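You operate a simulated robot arm through the tools that you are given. There is no shell and no other tool. Be economical: measure what you need, move in short steps, check, and stop when the job is done.

You are at the controls of a simulated robot arm. One attempt, no reset.

TASK
Take the short grey pot labelled "J-57" from the top of the sample bench and leave it on top of the grey hawk.

The check looks at the end state, three seconds after you hand in, the way a careful person would. Anything else that was tipped, shoved, dropped, spilled or broken makes it a failure.

THE ROBOT
A 6-joint arm with a two-finger parallel gripper, fixed in place. Base frame: the origin is at the foot of the arm, x ahead of it, y to its left, z up; the work surface is at about z = 800. Lengths are in mm, angles in degrees, forces in N, time in s.
With the tool pointing down near the work surface it reaches from about 260 to 680 mm from the base axis. Its first joint turns from -66.0 to 66.0 degrees. Payload 2.9 kg.
The tool frame sits at the grasp point between the pads (the TCP): z along the fingers, y along the line on which they close. The tips reach 30 mm beyond it. Largest opening 110 mm; finger width 20, thickness 10; the body of the gripper, 48 by 112 mm, starts 55 mm behind the TCP.
Orientation is that of the tool frame in the base frame, as [roll, pitch, yaw] about the fixed x, y, z axes, in that order (R = Rz(yaw) Ry(pitch) Rx(roll)). With the fingers straight down and closing along the base's y, the tool's x points along the base's -x, its y along +y and its z along -z.

THE INTERFACE
- The arm moves only by the tool jog_arm. Its argument "moves" is a list of rows, each an object of numbers (a shift or turn left out is 0, a gripper value left out holds the last): "dx", "dy", "dz": the shift along the tool's x, y, z in mm; "ax", "ay", "az": the turn, a rotation vector about the tool's x, y, z in rad; "gripper": the gripper command, from -1 (fully open) to 1 (shut), values between in proportion. In form: [{"dx": .., "dy": .., "dz": .., "ax": .., "ay": .., "az": .., "gripper": ..}, ...]. A call has 1 to 8 rows; each row is the pose to reach, as a shift and turn from the pose commanded when the call began, along the tool's axes at that moment. Each row takes 0.2 s and may step no farther than 50 mm and 8.6 degrees from the row before; otherwise, or with a gripper value out of range, the whole call is refused. A pose out of reach is approached as far as the arm can. The call stops where the force on the tool passes 40 N (or 10 N more than at its start, if that is more) or the arm is blocked; 0.2 s more then pass. The fingers move at their own pace (about 108 mm/s each) and stop on an object; they squeeze with about 31 N. The grip force told is the motor's: it shows also when the fingers shut on nothing. Time passes only in rows, and 0.2 s behind the last, so rows that repeat a pose let the fingers close. The reply holds the time, the measured pose of the TCP, the force on the tool along the base axes, the opening and the grip force, in the units named above and with some noise.
- Cameras (640 x 400 px; columns grow to the right, rows downward): "scene" is fixed at [91.1, 467.6, 1392.2]; the picture's right is [-0.35, -0.94, 0.00], its down [-0.57, 0.21, -0.79] and it looks along [0.74, -0.28, -0.61] (base axes); focal length 279 px, centre (320, 200). "wrist" rides on the gripper at [72, 17, -103] in the tool frame; the picture's right is [-0.23, 0.97, 0.00], its down [-0.76, -0.18, -0.62] and it looks along [-0.61, -0.14, 0.78] (tool axes); focal length 222 px, centre (320, 200). There is no depth. A picture from a camera that has moved, and an enlarged one, comes with that camera's place and axes in the base frame and with its lens. The place of the scene camera against the robot may be out by one fixed shift of up to 25 mm in any direction.
- get_image(camera): a new picture of that camera. No time passes.
- enlarge(camera, box): a new picture of the part [left, top, right, bottom] of that camera's present view, enlarged. No time passes.
- finish_job(): hands the job in; it is judged then, once.

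Work in short steps. Places have to be worked out from the pictures, the camera data and where the tool is seen: move nearer, look again, correct. Check each grasp and each placing, and mend what went wrong. You have 90 turns and 46 pictures in all, those below and enlarged ones among them. Open the gripper and draw the arm clear of the work before you hand the job in, unless the task says otherwise; then end with one line.

The tools are called after "Request:" by a JSON object that holds its "fn" and its "kwargs". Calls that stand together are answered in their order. jog_arm: Moves the arm, as the interface text tells. Its arguments: {"type":"object","properties":{"moves":{"type":"array"}},"required":["moves"]} The other tools are called the same way: get_image (camera) takes a picture; enlarge (camera, box) takes an enlarged picture of a part of a camera's view; finish_job () hands the job in.

At the start:

```text
t: 0.0
tool_pos: [372.4, 167.0, 1188.6]
orientation: [179.9, 0.0, 180.0]
wrist_force: [-0.1, 0.0, -0.8]
gripper_width: 110.3
grasp_force: 0.1
```

scene: 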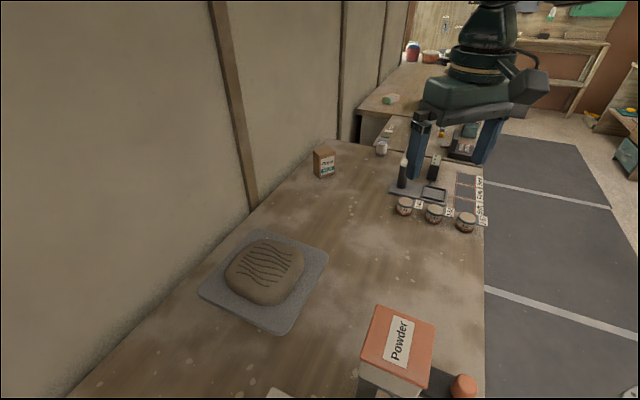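
wrist: 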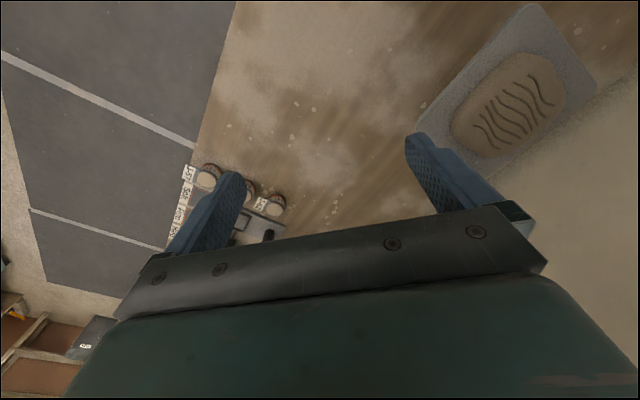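

I'll look closely at the pots and the grey slab before moving.

Request:
{"fn": "enlarge", "kwargs": {"camera": "scene", "box": [370, 110, 510, 240]}}

Request:
{"fn": "enlarge", "kwargs": {"camera": "scene", "box": [180, 210, 500, 400]}}

```text
3.08 times, centred on (440, 175) of scene
camera zoom: at [91.1, 467.6, 1392.2], right [-0.35, -0.94, 0.0], down [-0.57, 0.21, -0.79], along [0.74, -0.28, -0.61], focal length 859 px, centre (-49, 277)
```

zoom: 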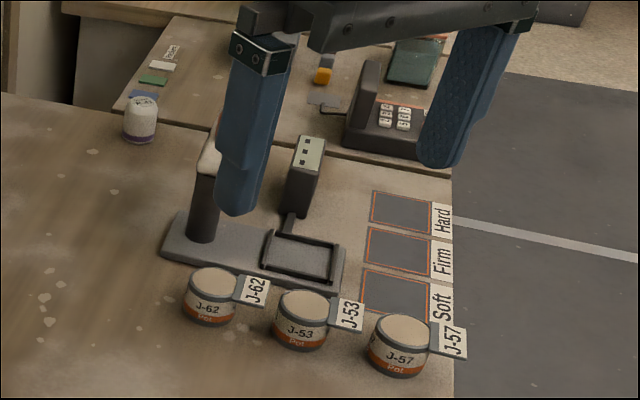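

```text
2.00 times, centred on (340, 305) of scene
camera zoom: at [91.1, 467.6, 1392.2], right [-0.35, -0.94, 0.0], down [-0.57, 0.21, -0.79], along [0.74, -0.28, -0.61], focal length 558 px, centre (280, -10)
```

zoom: 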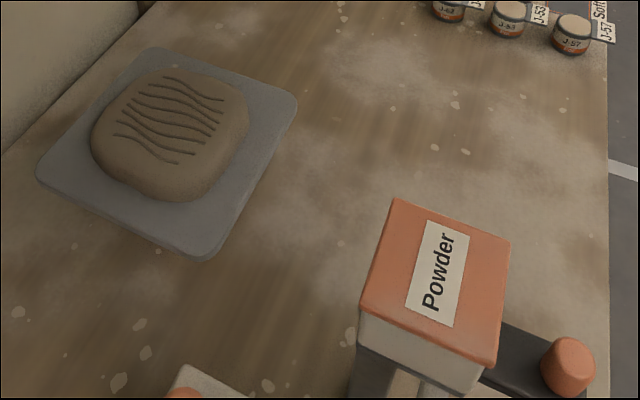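

J-57 is the pot nearest the bench edge, at roughly (528,-172). Its tag points along the row toward -x,-y, so the fingers should close across the row. I'll move above it with a 45° yaw and look with the wrist camera.

Request:
{"fn": "jog_arm", "kwargs": {"moves": [{"dx": -15, "dy": -42, "dz": 12, "az": -0.1}, {"dx": -30, "dy": -84, "dz": 24, "az": -0.2}, {"dx": -45, "dy": -126, "dz": 36, "az": -0.3}, {"dx": -60, "dy": -168, "dz": 48, "az": -0.4}, {"dx": -75, "dy": -210, "dz": 60, "az": -0.5}, {"dx": -90, "dy": -252, "dz": 72, "az": -0.6}, {"dx": -105, "dy": -294, "dz": 84, "az": -0.7}, {"dx": -120, "dy": -336, "dz": 96, "az": -0.785}]}}

Request:
{"fn": "get_image", "kwargs": {"camera": "wrist"}}

```text
t: 1.8
tool_pos: [489.4, -169.6, 1092.8]
orientation: [180.0, 0.0, -135.0]
wrist_force: [0.1, 1.0, 0.5]
gripper_width: 110.1
grasp_force: 0.0
```

```text
41 pictures are left
camera wrist: at [426.5, -208.4, 1196.4], right [-0.53, 0.85, 0.0], down [0.66, 0.41, 0.62], along [0.53, 0.33, -0.78], focal length 222 px, centre (320, 200)
```

wrist: 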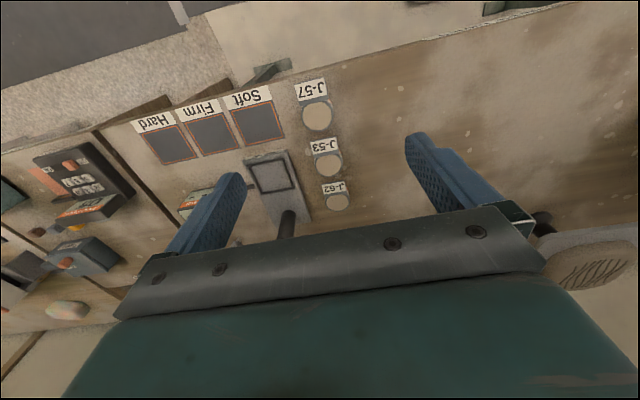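

The wrist view puts J-57 at about (528,-151), with the row at 45° as assumed. I'll centre over it, come down to about z=950 and look again.

Request:
{"fn": "jog_arm", "kwargs": {"moves": [{"dx": -13, "dy": -5, "dz": 36}, {"dx": -27, "dy": -10, "dz": 72}, {"dx": -40, "dy": -14, "dz": 108}, {"dx": -40, "dy": -14, "dz": 140}]}}

Request:
{"fn": "get_image", "kwargs": {"camera": "wrist"}}

Request:
{"fn": "get_image", "kwargs": {"camera": "scene"}}

```text
t: 2.8
tool_pos: [529.2, -149.4, 952.0]
orientation: [180.0, 0.1, -135.0]
wrist_force: [-0.8, 0.3, -0.1]
gripper_width: 109.9
grasp_force: 0.1
```

```text
40 pictures are left
camera wrist: at [465.4, -188.1, 1055.7], right [-0.53, 0.85, 0.0], down [0.66, 0.41, 0.62], along [0.53, 0.33, -0.78], focal length 222 px, centre (320, 200)
```

wrist: 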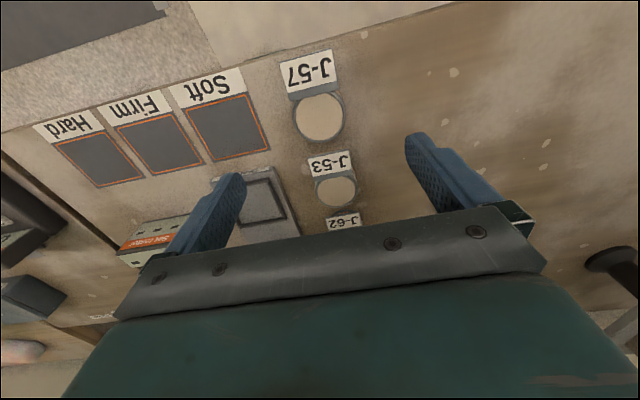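

```text
39 pictures are left
```

scene: 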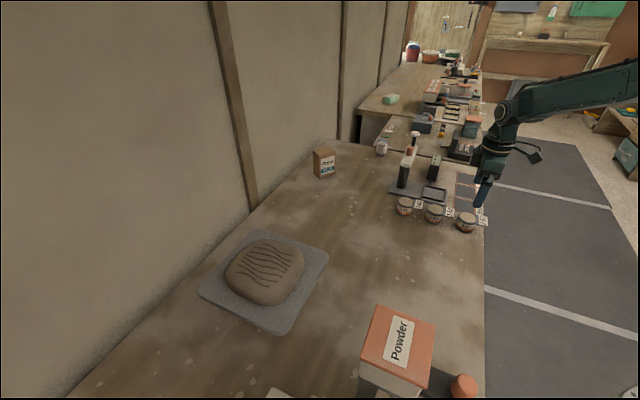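

The pot is now at about (525.5,-152), roughly 50 mm across with its top near z=838. I'll correct by a few mm and go down until the tips are just around the rim, then check.

Request:
{"fn": "jog_arm", "kwargs": {"moves": [{"dx": 4, "dy": 1, "dz": 40}, {"dx": 4, "dy": 1, "dz": 75}, {"dx": 4, "dy": 1, "dz": 90}]}}

Request:
{"fn": "get_image", "kwargs": {"camera": "wrist"}}

Request:
{"fn": "enlarge", "kwargs": {"camera": "scene", "box": [390, 150, 510, 240]}}

```text
t: 3.6
tool_pos: [527.9, -152.4, 861.8]
orientation: [-180.0, 0.0, -135.0]
wrist_force: [-0.1, -0.3, 0.0]
gripper_width: 110.0
grasp_force: 0.2
```

```text
38 pictures are left
camera wrist: at [463.8, -191.0, 965.4], right [-0.53, 0.85, 0.0], down [0.66, 0.41, 0.62], along [0.53, 0.33, -0.78], focal length 222 px, centre (320, 200)
```

wrist: 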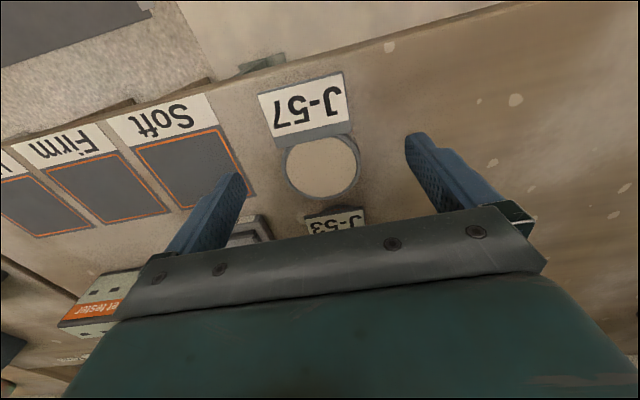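

```text
4.44 times, centred on (450, 195) of scene
camera zoom: at [91.1, 467.5, 1392.2], right [-0.35, -0.94, 0.0], down [-0.57, 0.21, -0.79], along [0.74, -0.28, -0.61], focal length 1240 px, centre (-258, 222)
```

zoom: 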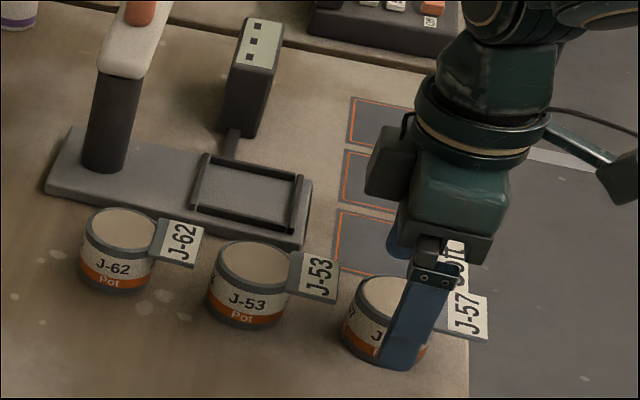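

The pot is centred between the fingers. I'll go down to z≈838, which leaves the tips just off the bench, and close.

Request:
{"fn": "jog_arm", "kwargs": {"moves": [{"dy": 2, "dz": 12}, {"dy": 2, "dz": 24}, {"dy": 2, "dz": 24, "gripper": 0.0}, {"dy": 2, "dz": 24, "gripper": 1}, {"dy": 2, "dz": 24, "gripper": 1}, {"dy": 2, "dz": 24, "gripper": 1}]}}

Request:
{"fn": "get_image", "kwargs": {"camera": "wrist"}}

```text
t: 5.0
tool_pos: [525.4, -151.4, 839.7]
orientation: [180.0, 0.1, -134.9]
wrist_force: [0.2, -0.4, 0.3]
gripper_width: 51.0
grasp_force: 31.4
```

```text
36 pictures are left
camera wrist: at [461.4, -189.5, 942.2], right [-0.53, 0.85, 0.0], down [0.66, 0.41, 0.62], along [0.53, 0.33, -0.78], focal length 222 px, centre (320, 200)
```

wrist: 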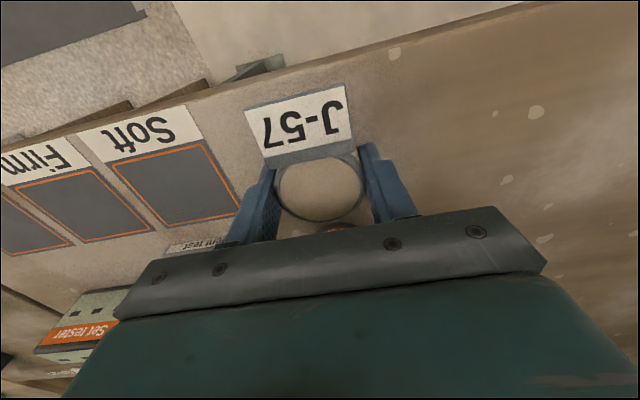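

The grip holds at 51 mm and 31 N. I'll lift straight up.

Request:
{"fn": "jog_arm", "kwargs": {"moves": [{"dz": -15}, {"dz": -45}, {"dz": -85}, {"dz": -130}, {"dz": -175}, {"dz": -210}]}}

Request:
{"fn": "get_image", "kwargs": {"camera": "scene"}}

```text
t: 6.4
tool_pos: [524.8, -151.9, 1047.4]
orientation: [-180.0, -0.1, -135.0]
wrist_force: [-0.3, -1.0, -1.1]
gripper_width: 51.1
grasp_force: 31.2
```

```text
35 pictures are left
```

scene: 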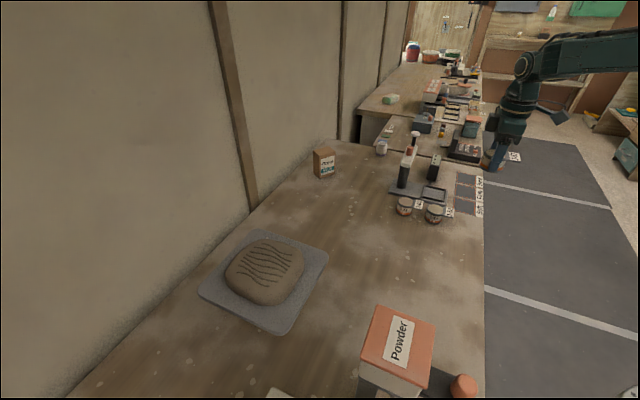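

J-57 is off the bench and the other pots are undisturbed. I'll carry it level toward the hawk and look from there.

Request:
{"fn": "jog_arm", "kwargs": {"moves": [{"dx": -20, "dy": 33}, {"dx": -45, "dy": 75}, {"dx": -70, "dy": 117}, {"dx": -95, "dy": 159}, {"dx": -120, "dy": 200}, {"dx": -145, "dy": 241}, {"dx": -165, "dy": 275}, {"dx": -180, "dy": 300}]}}

Request:
{"fn": "jog_arm", "kwargs": {"moves": [{"dx": -15, "dy": 25}, {"dx": -35, "dy": 55}, {"dx": -44, "dy": 73}]}}

Request:
{"fn": "get_image", "kwargs": {"camera": "wrist"}}

Request:
{"fn": "get_image", "kwargs": {"camera": "scene"}}

```text
t: 8.2
tool_pos: [440.8, 189.3, 1047.1]
orientation: [180.0, -0.1, -135.1]
wrist_force: [-0.5, -0.1, -1.0]
gripper_width: 51.1
grasp_force: 31.2
```

```text
t: 9.0
tool_pos: [419.0, 273.4, 1048.1]
orientation: [-179.9, 0.0, -135.0]
wrist_force: [0.1, -0.2, -1.0]
gripper_width: 50.8
grasp_force: 30.4
```

```text
34 pictures are left
camera wrist: at [355.6, 233.9, 1151.3], right [-0.53, 0.85, 0.0], down [0.66, 0.41, 0.62], along [0.53, 0.33, -0.78], focal length 222 px, centre (320, 200)
```

wrist: 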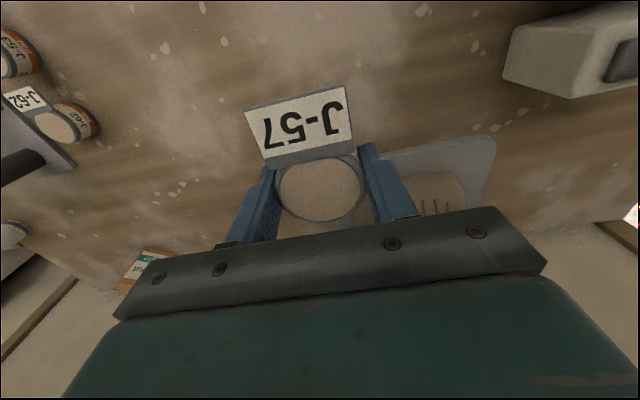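

```text
33 pictures are left
```

scene: 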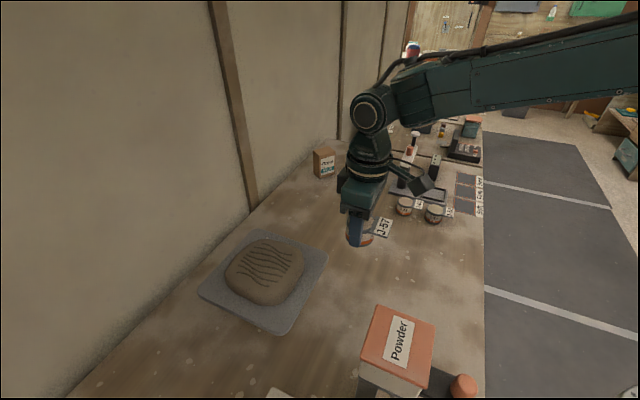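

The hawk's corner disagrees between the two cameras if it lies at bench height, but matches if its plate is near z≈900. It may be standing raised on a handle, so I'll move to see it clearly from the side.

Request:
{"fn": "enlarge", "kwargs": {"camera": "wrist", "box": [360, 100, 560, 230]}}

Request:
{"fn": "enlarge", "kwargs": {"camera": "scene", "box": [180, 215, 350, 345]}}

```text
3.08 times, centred on (460, 165) of wrist
camera zoom: at [355.6, 233.9, 1151.3], right [-0.53, 0.85, 0.0], down [0.66, 0.41, 0.62], along [0.53, 0.33, -0.78], focal length 684 px, centre (-111, 308)
```

zoom: 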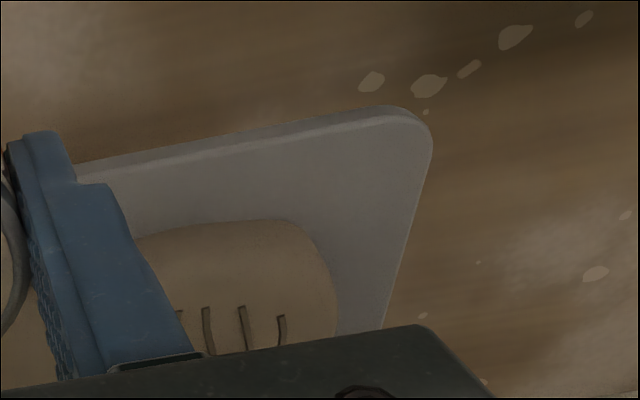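

```text
3.08 times, centred on (265, 280) of scene
camera zoom: at [91.1, 467.6, 1392.2], right [-0.35, -0.94, 0.0], down [-0.57, 0.21, -0.79], along [0.74, -0.28, -0.61], focal length 859 px, centre (489, -46)
```

zoom: 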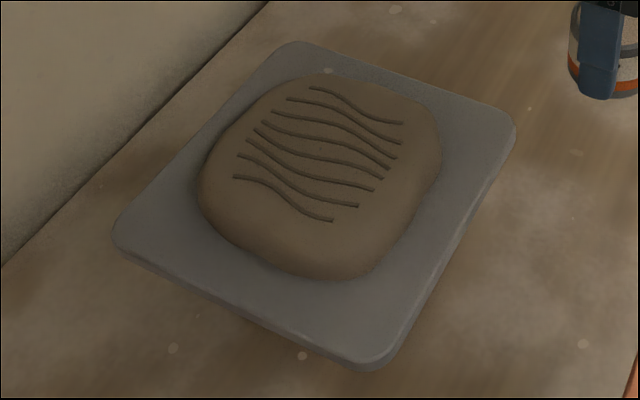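

The plate has a visible underside gap and no contact shadow, so it's likely on a handle with its top near z≈900. I'll move to a low side viewpoint with the hawk at the right of the wrist image, to see the support and mound height.

Request:
{"fn": "jog_arm", "kwargs": {"moves": [{"dx": -10, "dy": -30, "dz": 20}, {"dx": -20, "dy": -60, "dz": 45}, {"dx": -30, "dy": -90, "dz": 70}, {"dx": -40, "dy": -115, "dz": 97}, {"dx": -49, "dy": -131, "dz": 123}]}}

Request:
{"fn": "get_image", "kwargs": {"camera": "wrist"}}

```text
t: 10.2
tool_pos: [546.5, 213.7, 926.4]
orientation: [180.0, 0.1, -135.0]
wrist_force: [0.0, -1.1, -1.3]
gripper_width: 51.2
grasp_force: 30.9
```

```text
30 pictures are left
camera wrist: at [482.4, 174.8, 1028.5], right [-0.53, 0.85, 0.0], down [0.66, 0.41, 0.62], along [0.53, 0.33, -0.78], focal length 222 px, centre (320, 200)
```

wrist: 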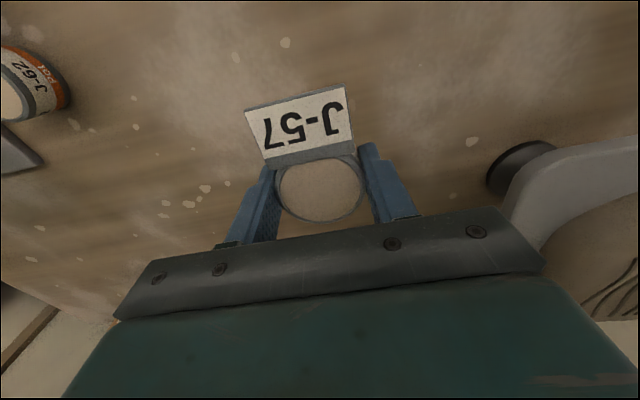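

A dark round support is visible under the plate. I'll enlarge it.

Request:
{"fn": "enlarge", "kwargs": {"camera": "wrist", "box": [460, 110, 640, 330]}}

```text
1.82 times, centred on (550, 220) of wrist
camera zoom: at [482.4, 174.8, 1028.5], right [-0.53, 0.85, 0.0], down [0.66, 0.41, 0.62], along [0.53, 0.33, -0.78], focal length 404 px, centre (-98, 164)
```

zoom: 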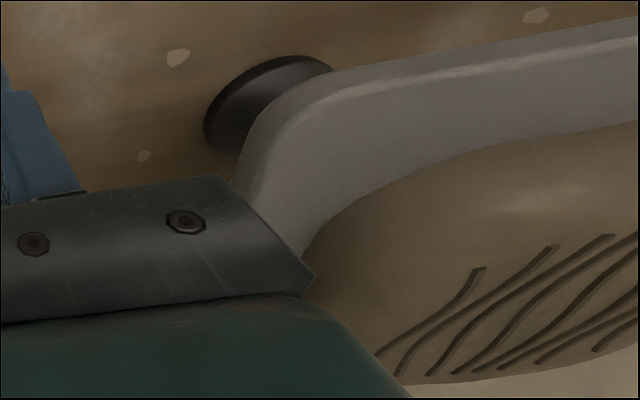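

Triangulating the views:

- **Plate:** top at z≈907, standing on a central round handle near (470,450).
- **Mound:** flat top at z≈943, centred near (473,460).

The pot should sit centrally over the handle. I'll rise to 1040 and then travel above that point.

Request:
{"fn": "jog_arm", "kwargs": {"moves": [{"dz": -38}, {"dz": -76}, {"dz": -114}, {"dx": -20, "dy": 38, "dz": -114}, {"dx": -43, "dy": 81, "dz": -114}, {"dx": -66, "dy": 124, "dz": -114}, {"dx": -89, "dy": 167, "dz": -114}]}}

Request:
{"fn": "jog_arm", "kwargs": {"moves": [{"dx": -15, "dy": 29}, {"dx": -30, "dy": 57}]}}

Request:
{"fn": "get_image", "kwargs": {"camera": "wrist"}}

Request:
{"fn": "enlarge", "kwargs": {"camera": "scene", "box": [180, 150, 380, 350]}}

```text
t: 11.8
tool_pos: [490.7, 395.3, 1039.1]
orientation: [179.9, 0.0, -135.0]
wrist_force: [0.6, -0.5, -1.1]
gripper_width: 51.0
grasp_force: 31.3
```

```text
t: 12.4
tool_pos: [473.0, 457.2, 1039.4]
orientation: [-180.0, 0.0, -135.0]
wrist_force: [0.7, 0.2, -0.3]
gripper_width: 51.0
grasp_force: 31.4
```

```text
28 pictures are left
camera wrist: at [408.8, 418.6, 1143.3], right [-0.53, 0.85, 0.0], down [0.66, 0.41, 0.62], along [0.53, 0.33, -0.78], focal length 222 px, centre (320, 200)
```

wrist: 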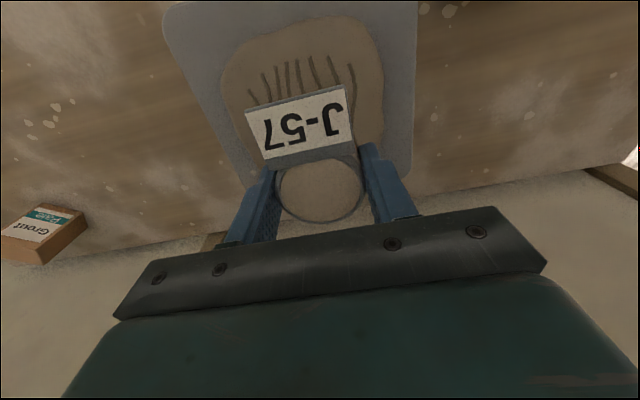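

```text
2.00 times, centred on (280, 250) of scene
camera zoom: at [91.1, 467.5, 1392.2], right [-0.35, -0.94, 0.0], down [-0.57, 0.21, -0.79], along [0.74, -0.28, -0.61], focal length 558 px, centre (400, 100)
```

zoom: 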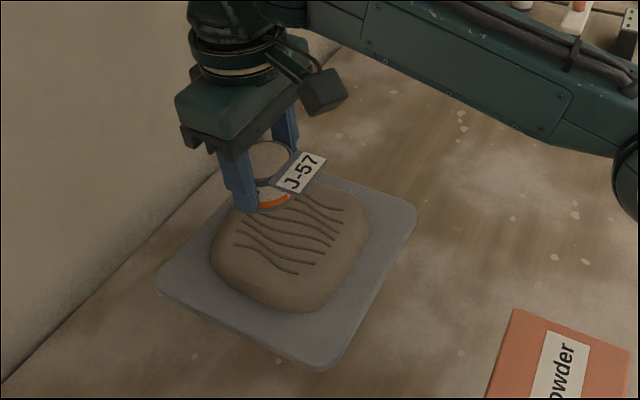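

The pot is over the mound, about 5 mm off the handle's axis. I'll correct that and go down to just above the expected contact at TCP z≈983.

Request:
{"fn": "jog_arm", "kwargs": {"moves": [{"dy": -5, "dz": 15}, {"dy": -5, "dz": 30}, {"dy": -5, "dz": 42}, {"dy": -5, "dz": 47}]}}

Request:
{"fn": "enlarge", "kwargs": {"camera": "scene", "box": [210, 190, 350, 310]}}

```text
t: 13.4
tool_pos: [476.1, 452.0, 993.2]
orientation: [-179.9, 0.0, -135.0]
wrist_force: [-0.7, 0.0, -1.4]
gripper_width: 51.0
grasp_force: 31.4
```

```text
3.33 times, centred on (280, 250) of scene
camera zoom: at [91.1, 467.6, 1392.2], right [-0.35, -0.94, 0.0], down [-0.57, 0.21, -0.79], along [0.74, -0.28, -0.61], focal length 930 px, centre (453, 33)
```

zoom: 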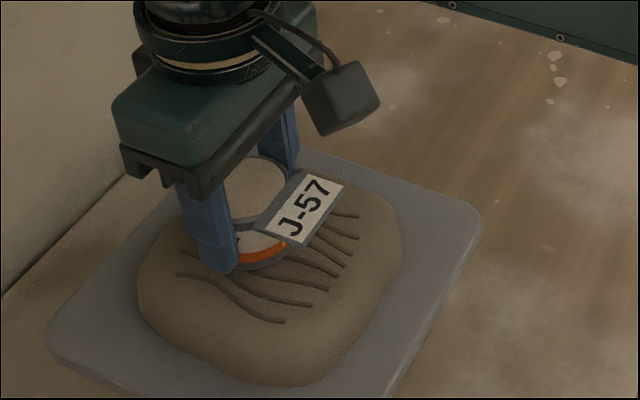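

The pot is about 10 mm above the mound. I'll nudge it a few mm toward the mound's centre and go down in small steps, watching the force.

Request:
{"fn": "jog_arm", "kwargs": {"moves": [{"dx": 4, "dy": 3, "dz": 1}, {"dx": 4, "dy": 3, "dz": 3}, {"dx": 4, "dy": 3, "dz": 5}]}}

Request:
{"fn": "jog_arm", "kwargs": {"moves": [{"dz": 1}, {"dz": 2}]}}

Request:
{"fn": "jog_arm", "kwargs": {"moves": [{"dz": 1}]}}

```text
t: 14.2
tool_pos: [471.2, 451.9, 987.6]
orientation: [-180.0, 0.0, -135.0]
wrist_force: [0.2, -0.7, -0.8]
gripper_width: 51.0
grasp_force: 30.8
```

```text
t: 14.8
tool_pos: [472.1, 451.8, 984.7]
orientation: [179.9, 0.0, -135.0]
wrist_force: [-0.5, -0.2, -2.2]
gripper_width: 50.9
grasp_force: 31.0
```

```text
t: 15.2
tool_pos: [471.4, 452.9, 984.8]
orientation: [-180.0, 0.1, -135.0]
wrist_force: [-1.3, -1.3, 3.0]
gripper_width: 50.9
grasp_force: 31.0
```

The vertical force rose slightly, which suggests first contact. One more 1 mm step will confirm it.

Request:
{"fn": "jog_arm", "kwargs": {"moves": [{"dz": 1}]}}

Request:
{"fn": "enlarge", "kwargs": {"camera": "scene", "box": [220, 210, 310, 290]}}

```text
t: 15.6
tool_pos: [470.8, 452.4, 983.8]
orientation: [-180.0, 0.1, -135.1]
wrist_force: [0.9, 0.6, 7.3]
gripper_width: 51.1
grasp_force: 31.0
```

```text
5.00 times, centred on (265, 250) of scene
camera zoom: at [90.9, 467.4, 1392.3], right [-0.35, -0.94, 0.0], down [-0.57, 0.21, -0.79], along [0.74, -0.28, -0.61], focal length 1395 px, centre (595, -50)
```

zoom: 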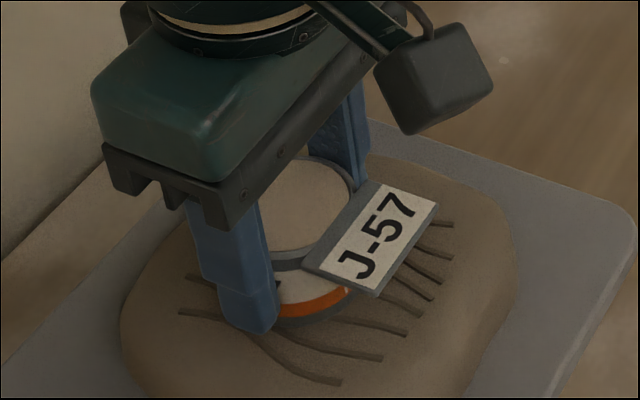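

Contact is at about 7 N and matches the expected height. I'll open gradually without moving.

Request:
{"fn": "jog_arm", "kwargs": {"moves": [{"gripper": 0.05}, {"gripper": 0.0}, {"gripper": -0.1}, {"gripper": -0.3}, {"gripper": -0.5}, {"gripper": -0.5}]}}

Request:
{"fn": "get_image", "kwargs": {"camera": "wrist"}}

Request:
{"fn": "enlarge", "kwargs": {"camera": "scene", "box": [180, 200, 350, 350]}}

```text
t: 17.0
tool_pos: [471.2, 452.2, 984.4]
orientation: [-180.0, -0.1, -135.1]
wrist_force: [-0.3, -0.1, 0.1]
gripper_width: 82.5
grasp_force: 0.0
```

```text
24 pictures are left
camera wrist: at [407.6, 413.6, 1087.5], right [-0.53, 0.85, 0.0], down [0.66, 0.41, 0.62], along [0.53, 0.33, -0.78], focal length 222 px, centre (320, 200)
```

wrist: 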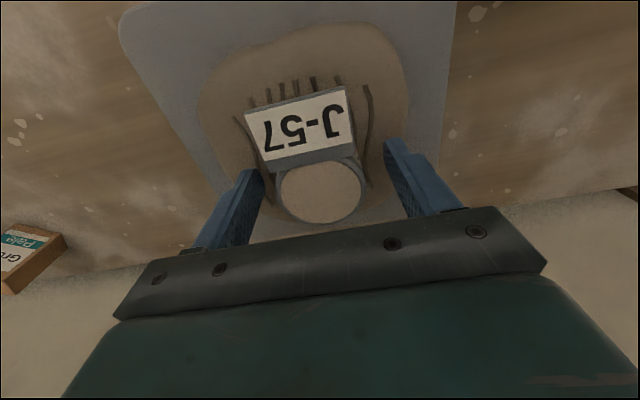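

```text
2.67 times, centred on (265, 275) of scene
camera zoom: at [91.1, 467.5, 1392.2], right [-0.35, -0.94, 0.0], down [-0.57, 0.21, -0.79], along [0.74, -0.28, -0.61], focal length 744 px, centre (467, 0)
```

zoom: 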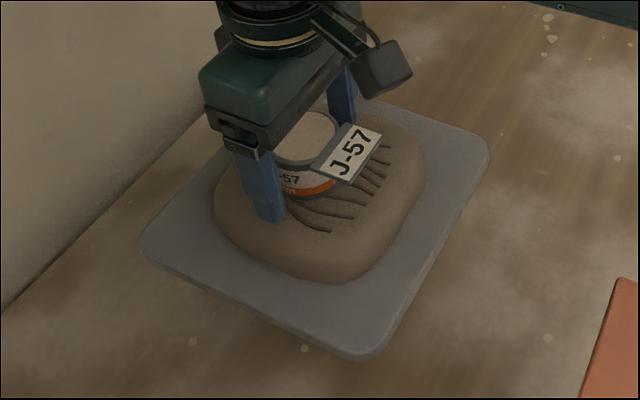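

The pot stands level on the mound, well centred, and the fingers are clear on both sides. I'll rise straight up.

Request:
{"fn": "jog_arm", "kwargs": {"moves": [{"dz": -10}, {"dz": -30}, {"dz": -60}, {"dz": -100}, {"dz": -140}, {"dz": -140, "dx": 40}, {"dz": -140, "dx": 85}, {"dz": -140, "dx": 130}]}}

Request:
{"fn": "jog_arm", "kwargs": {"moves": [{"dy": -40, "gripper": -1}, {"dy": -85}, {"dy": -130}, {"dy": -175}, {"dy": -175}]}}

Request:
{"fn": "get_image", "kwargs": {"camera": "scene"}}

Request:
{"fn": "enlarge", "kwargs": {"camera": "scene", "box": [180, 200, 350, 350]}}

```text
t: 18.8
tool_pos: [381.2, 360.1, 1123.1]
orientation: [180.0, 0.3, -135.0]
wrist_force: [-0.6, -0.5, -0.6]
gripper_width: 82.2
grasp_force: 0.0
out of reach, approached as far as the arm can: row 4, 5
```

```text
t: 20.0
tool_pos: [503.3, 236.0, 1122.7]
orientation: [-180.0, -0.1, -135.0]
wrist_force: [0.3, 0.6, -0.1]
gripper_width: 109.9
grasp_force: 0.1
```

```text
22 pictures are left
```

scene: 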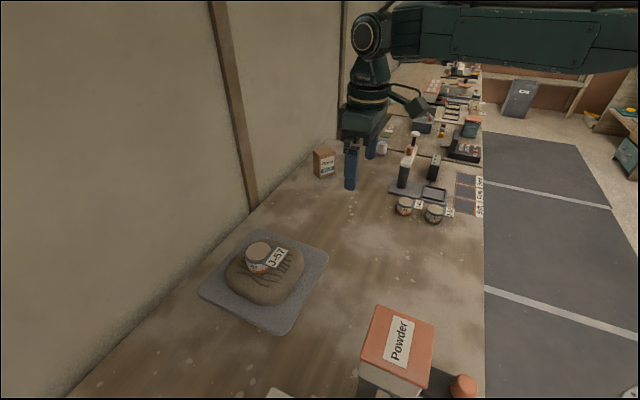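

```text
2.67 times, centred on (265, 275) of scene
camera zoom: at [91.1, 467.5, 1392.2], right [-0.35, -0.94, 0.0], down [-0.57, 0.21, -0.79], along [0.74, -0.28, -0.61], focal length 744 px, centre (467, 0)
```

zoom: 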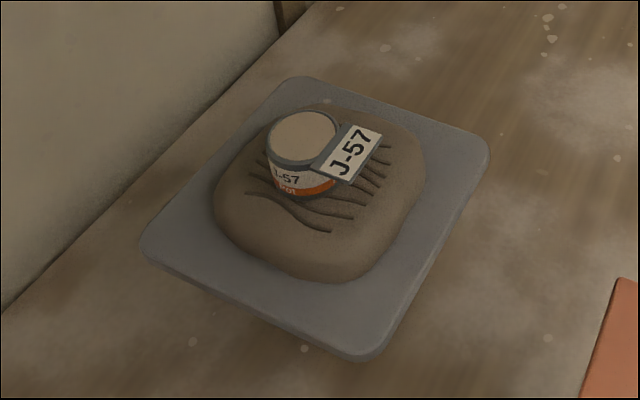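

J-57 stands upright on the hawk, the hawk hasn't moved, nothing else was disturbed, and the arm is clear with the gripper open. I'll hand in.

Request:
{"fn": "finish_job", "kwargs": {}}

```text
The job is handed in.
```

The J-57 pot is upright on the grey hawk, on top of the mound near its centre, and in the last picture nothing else had moved.
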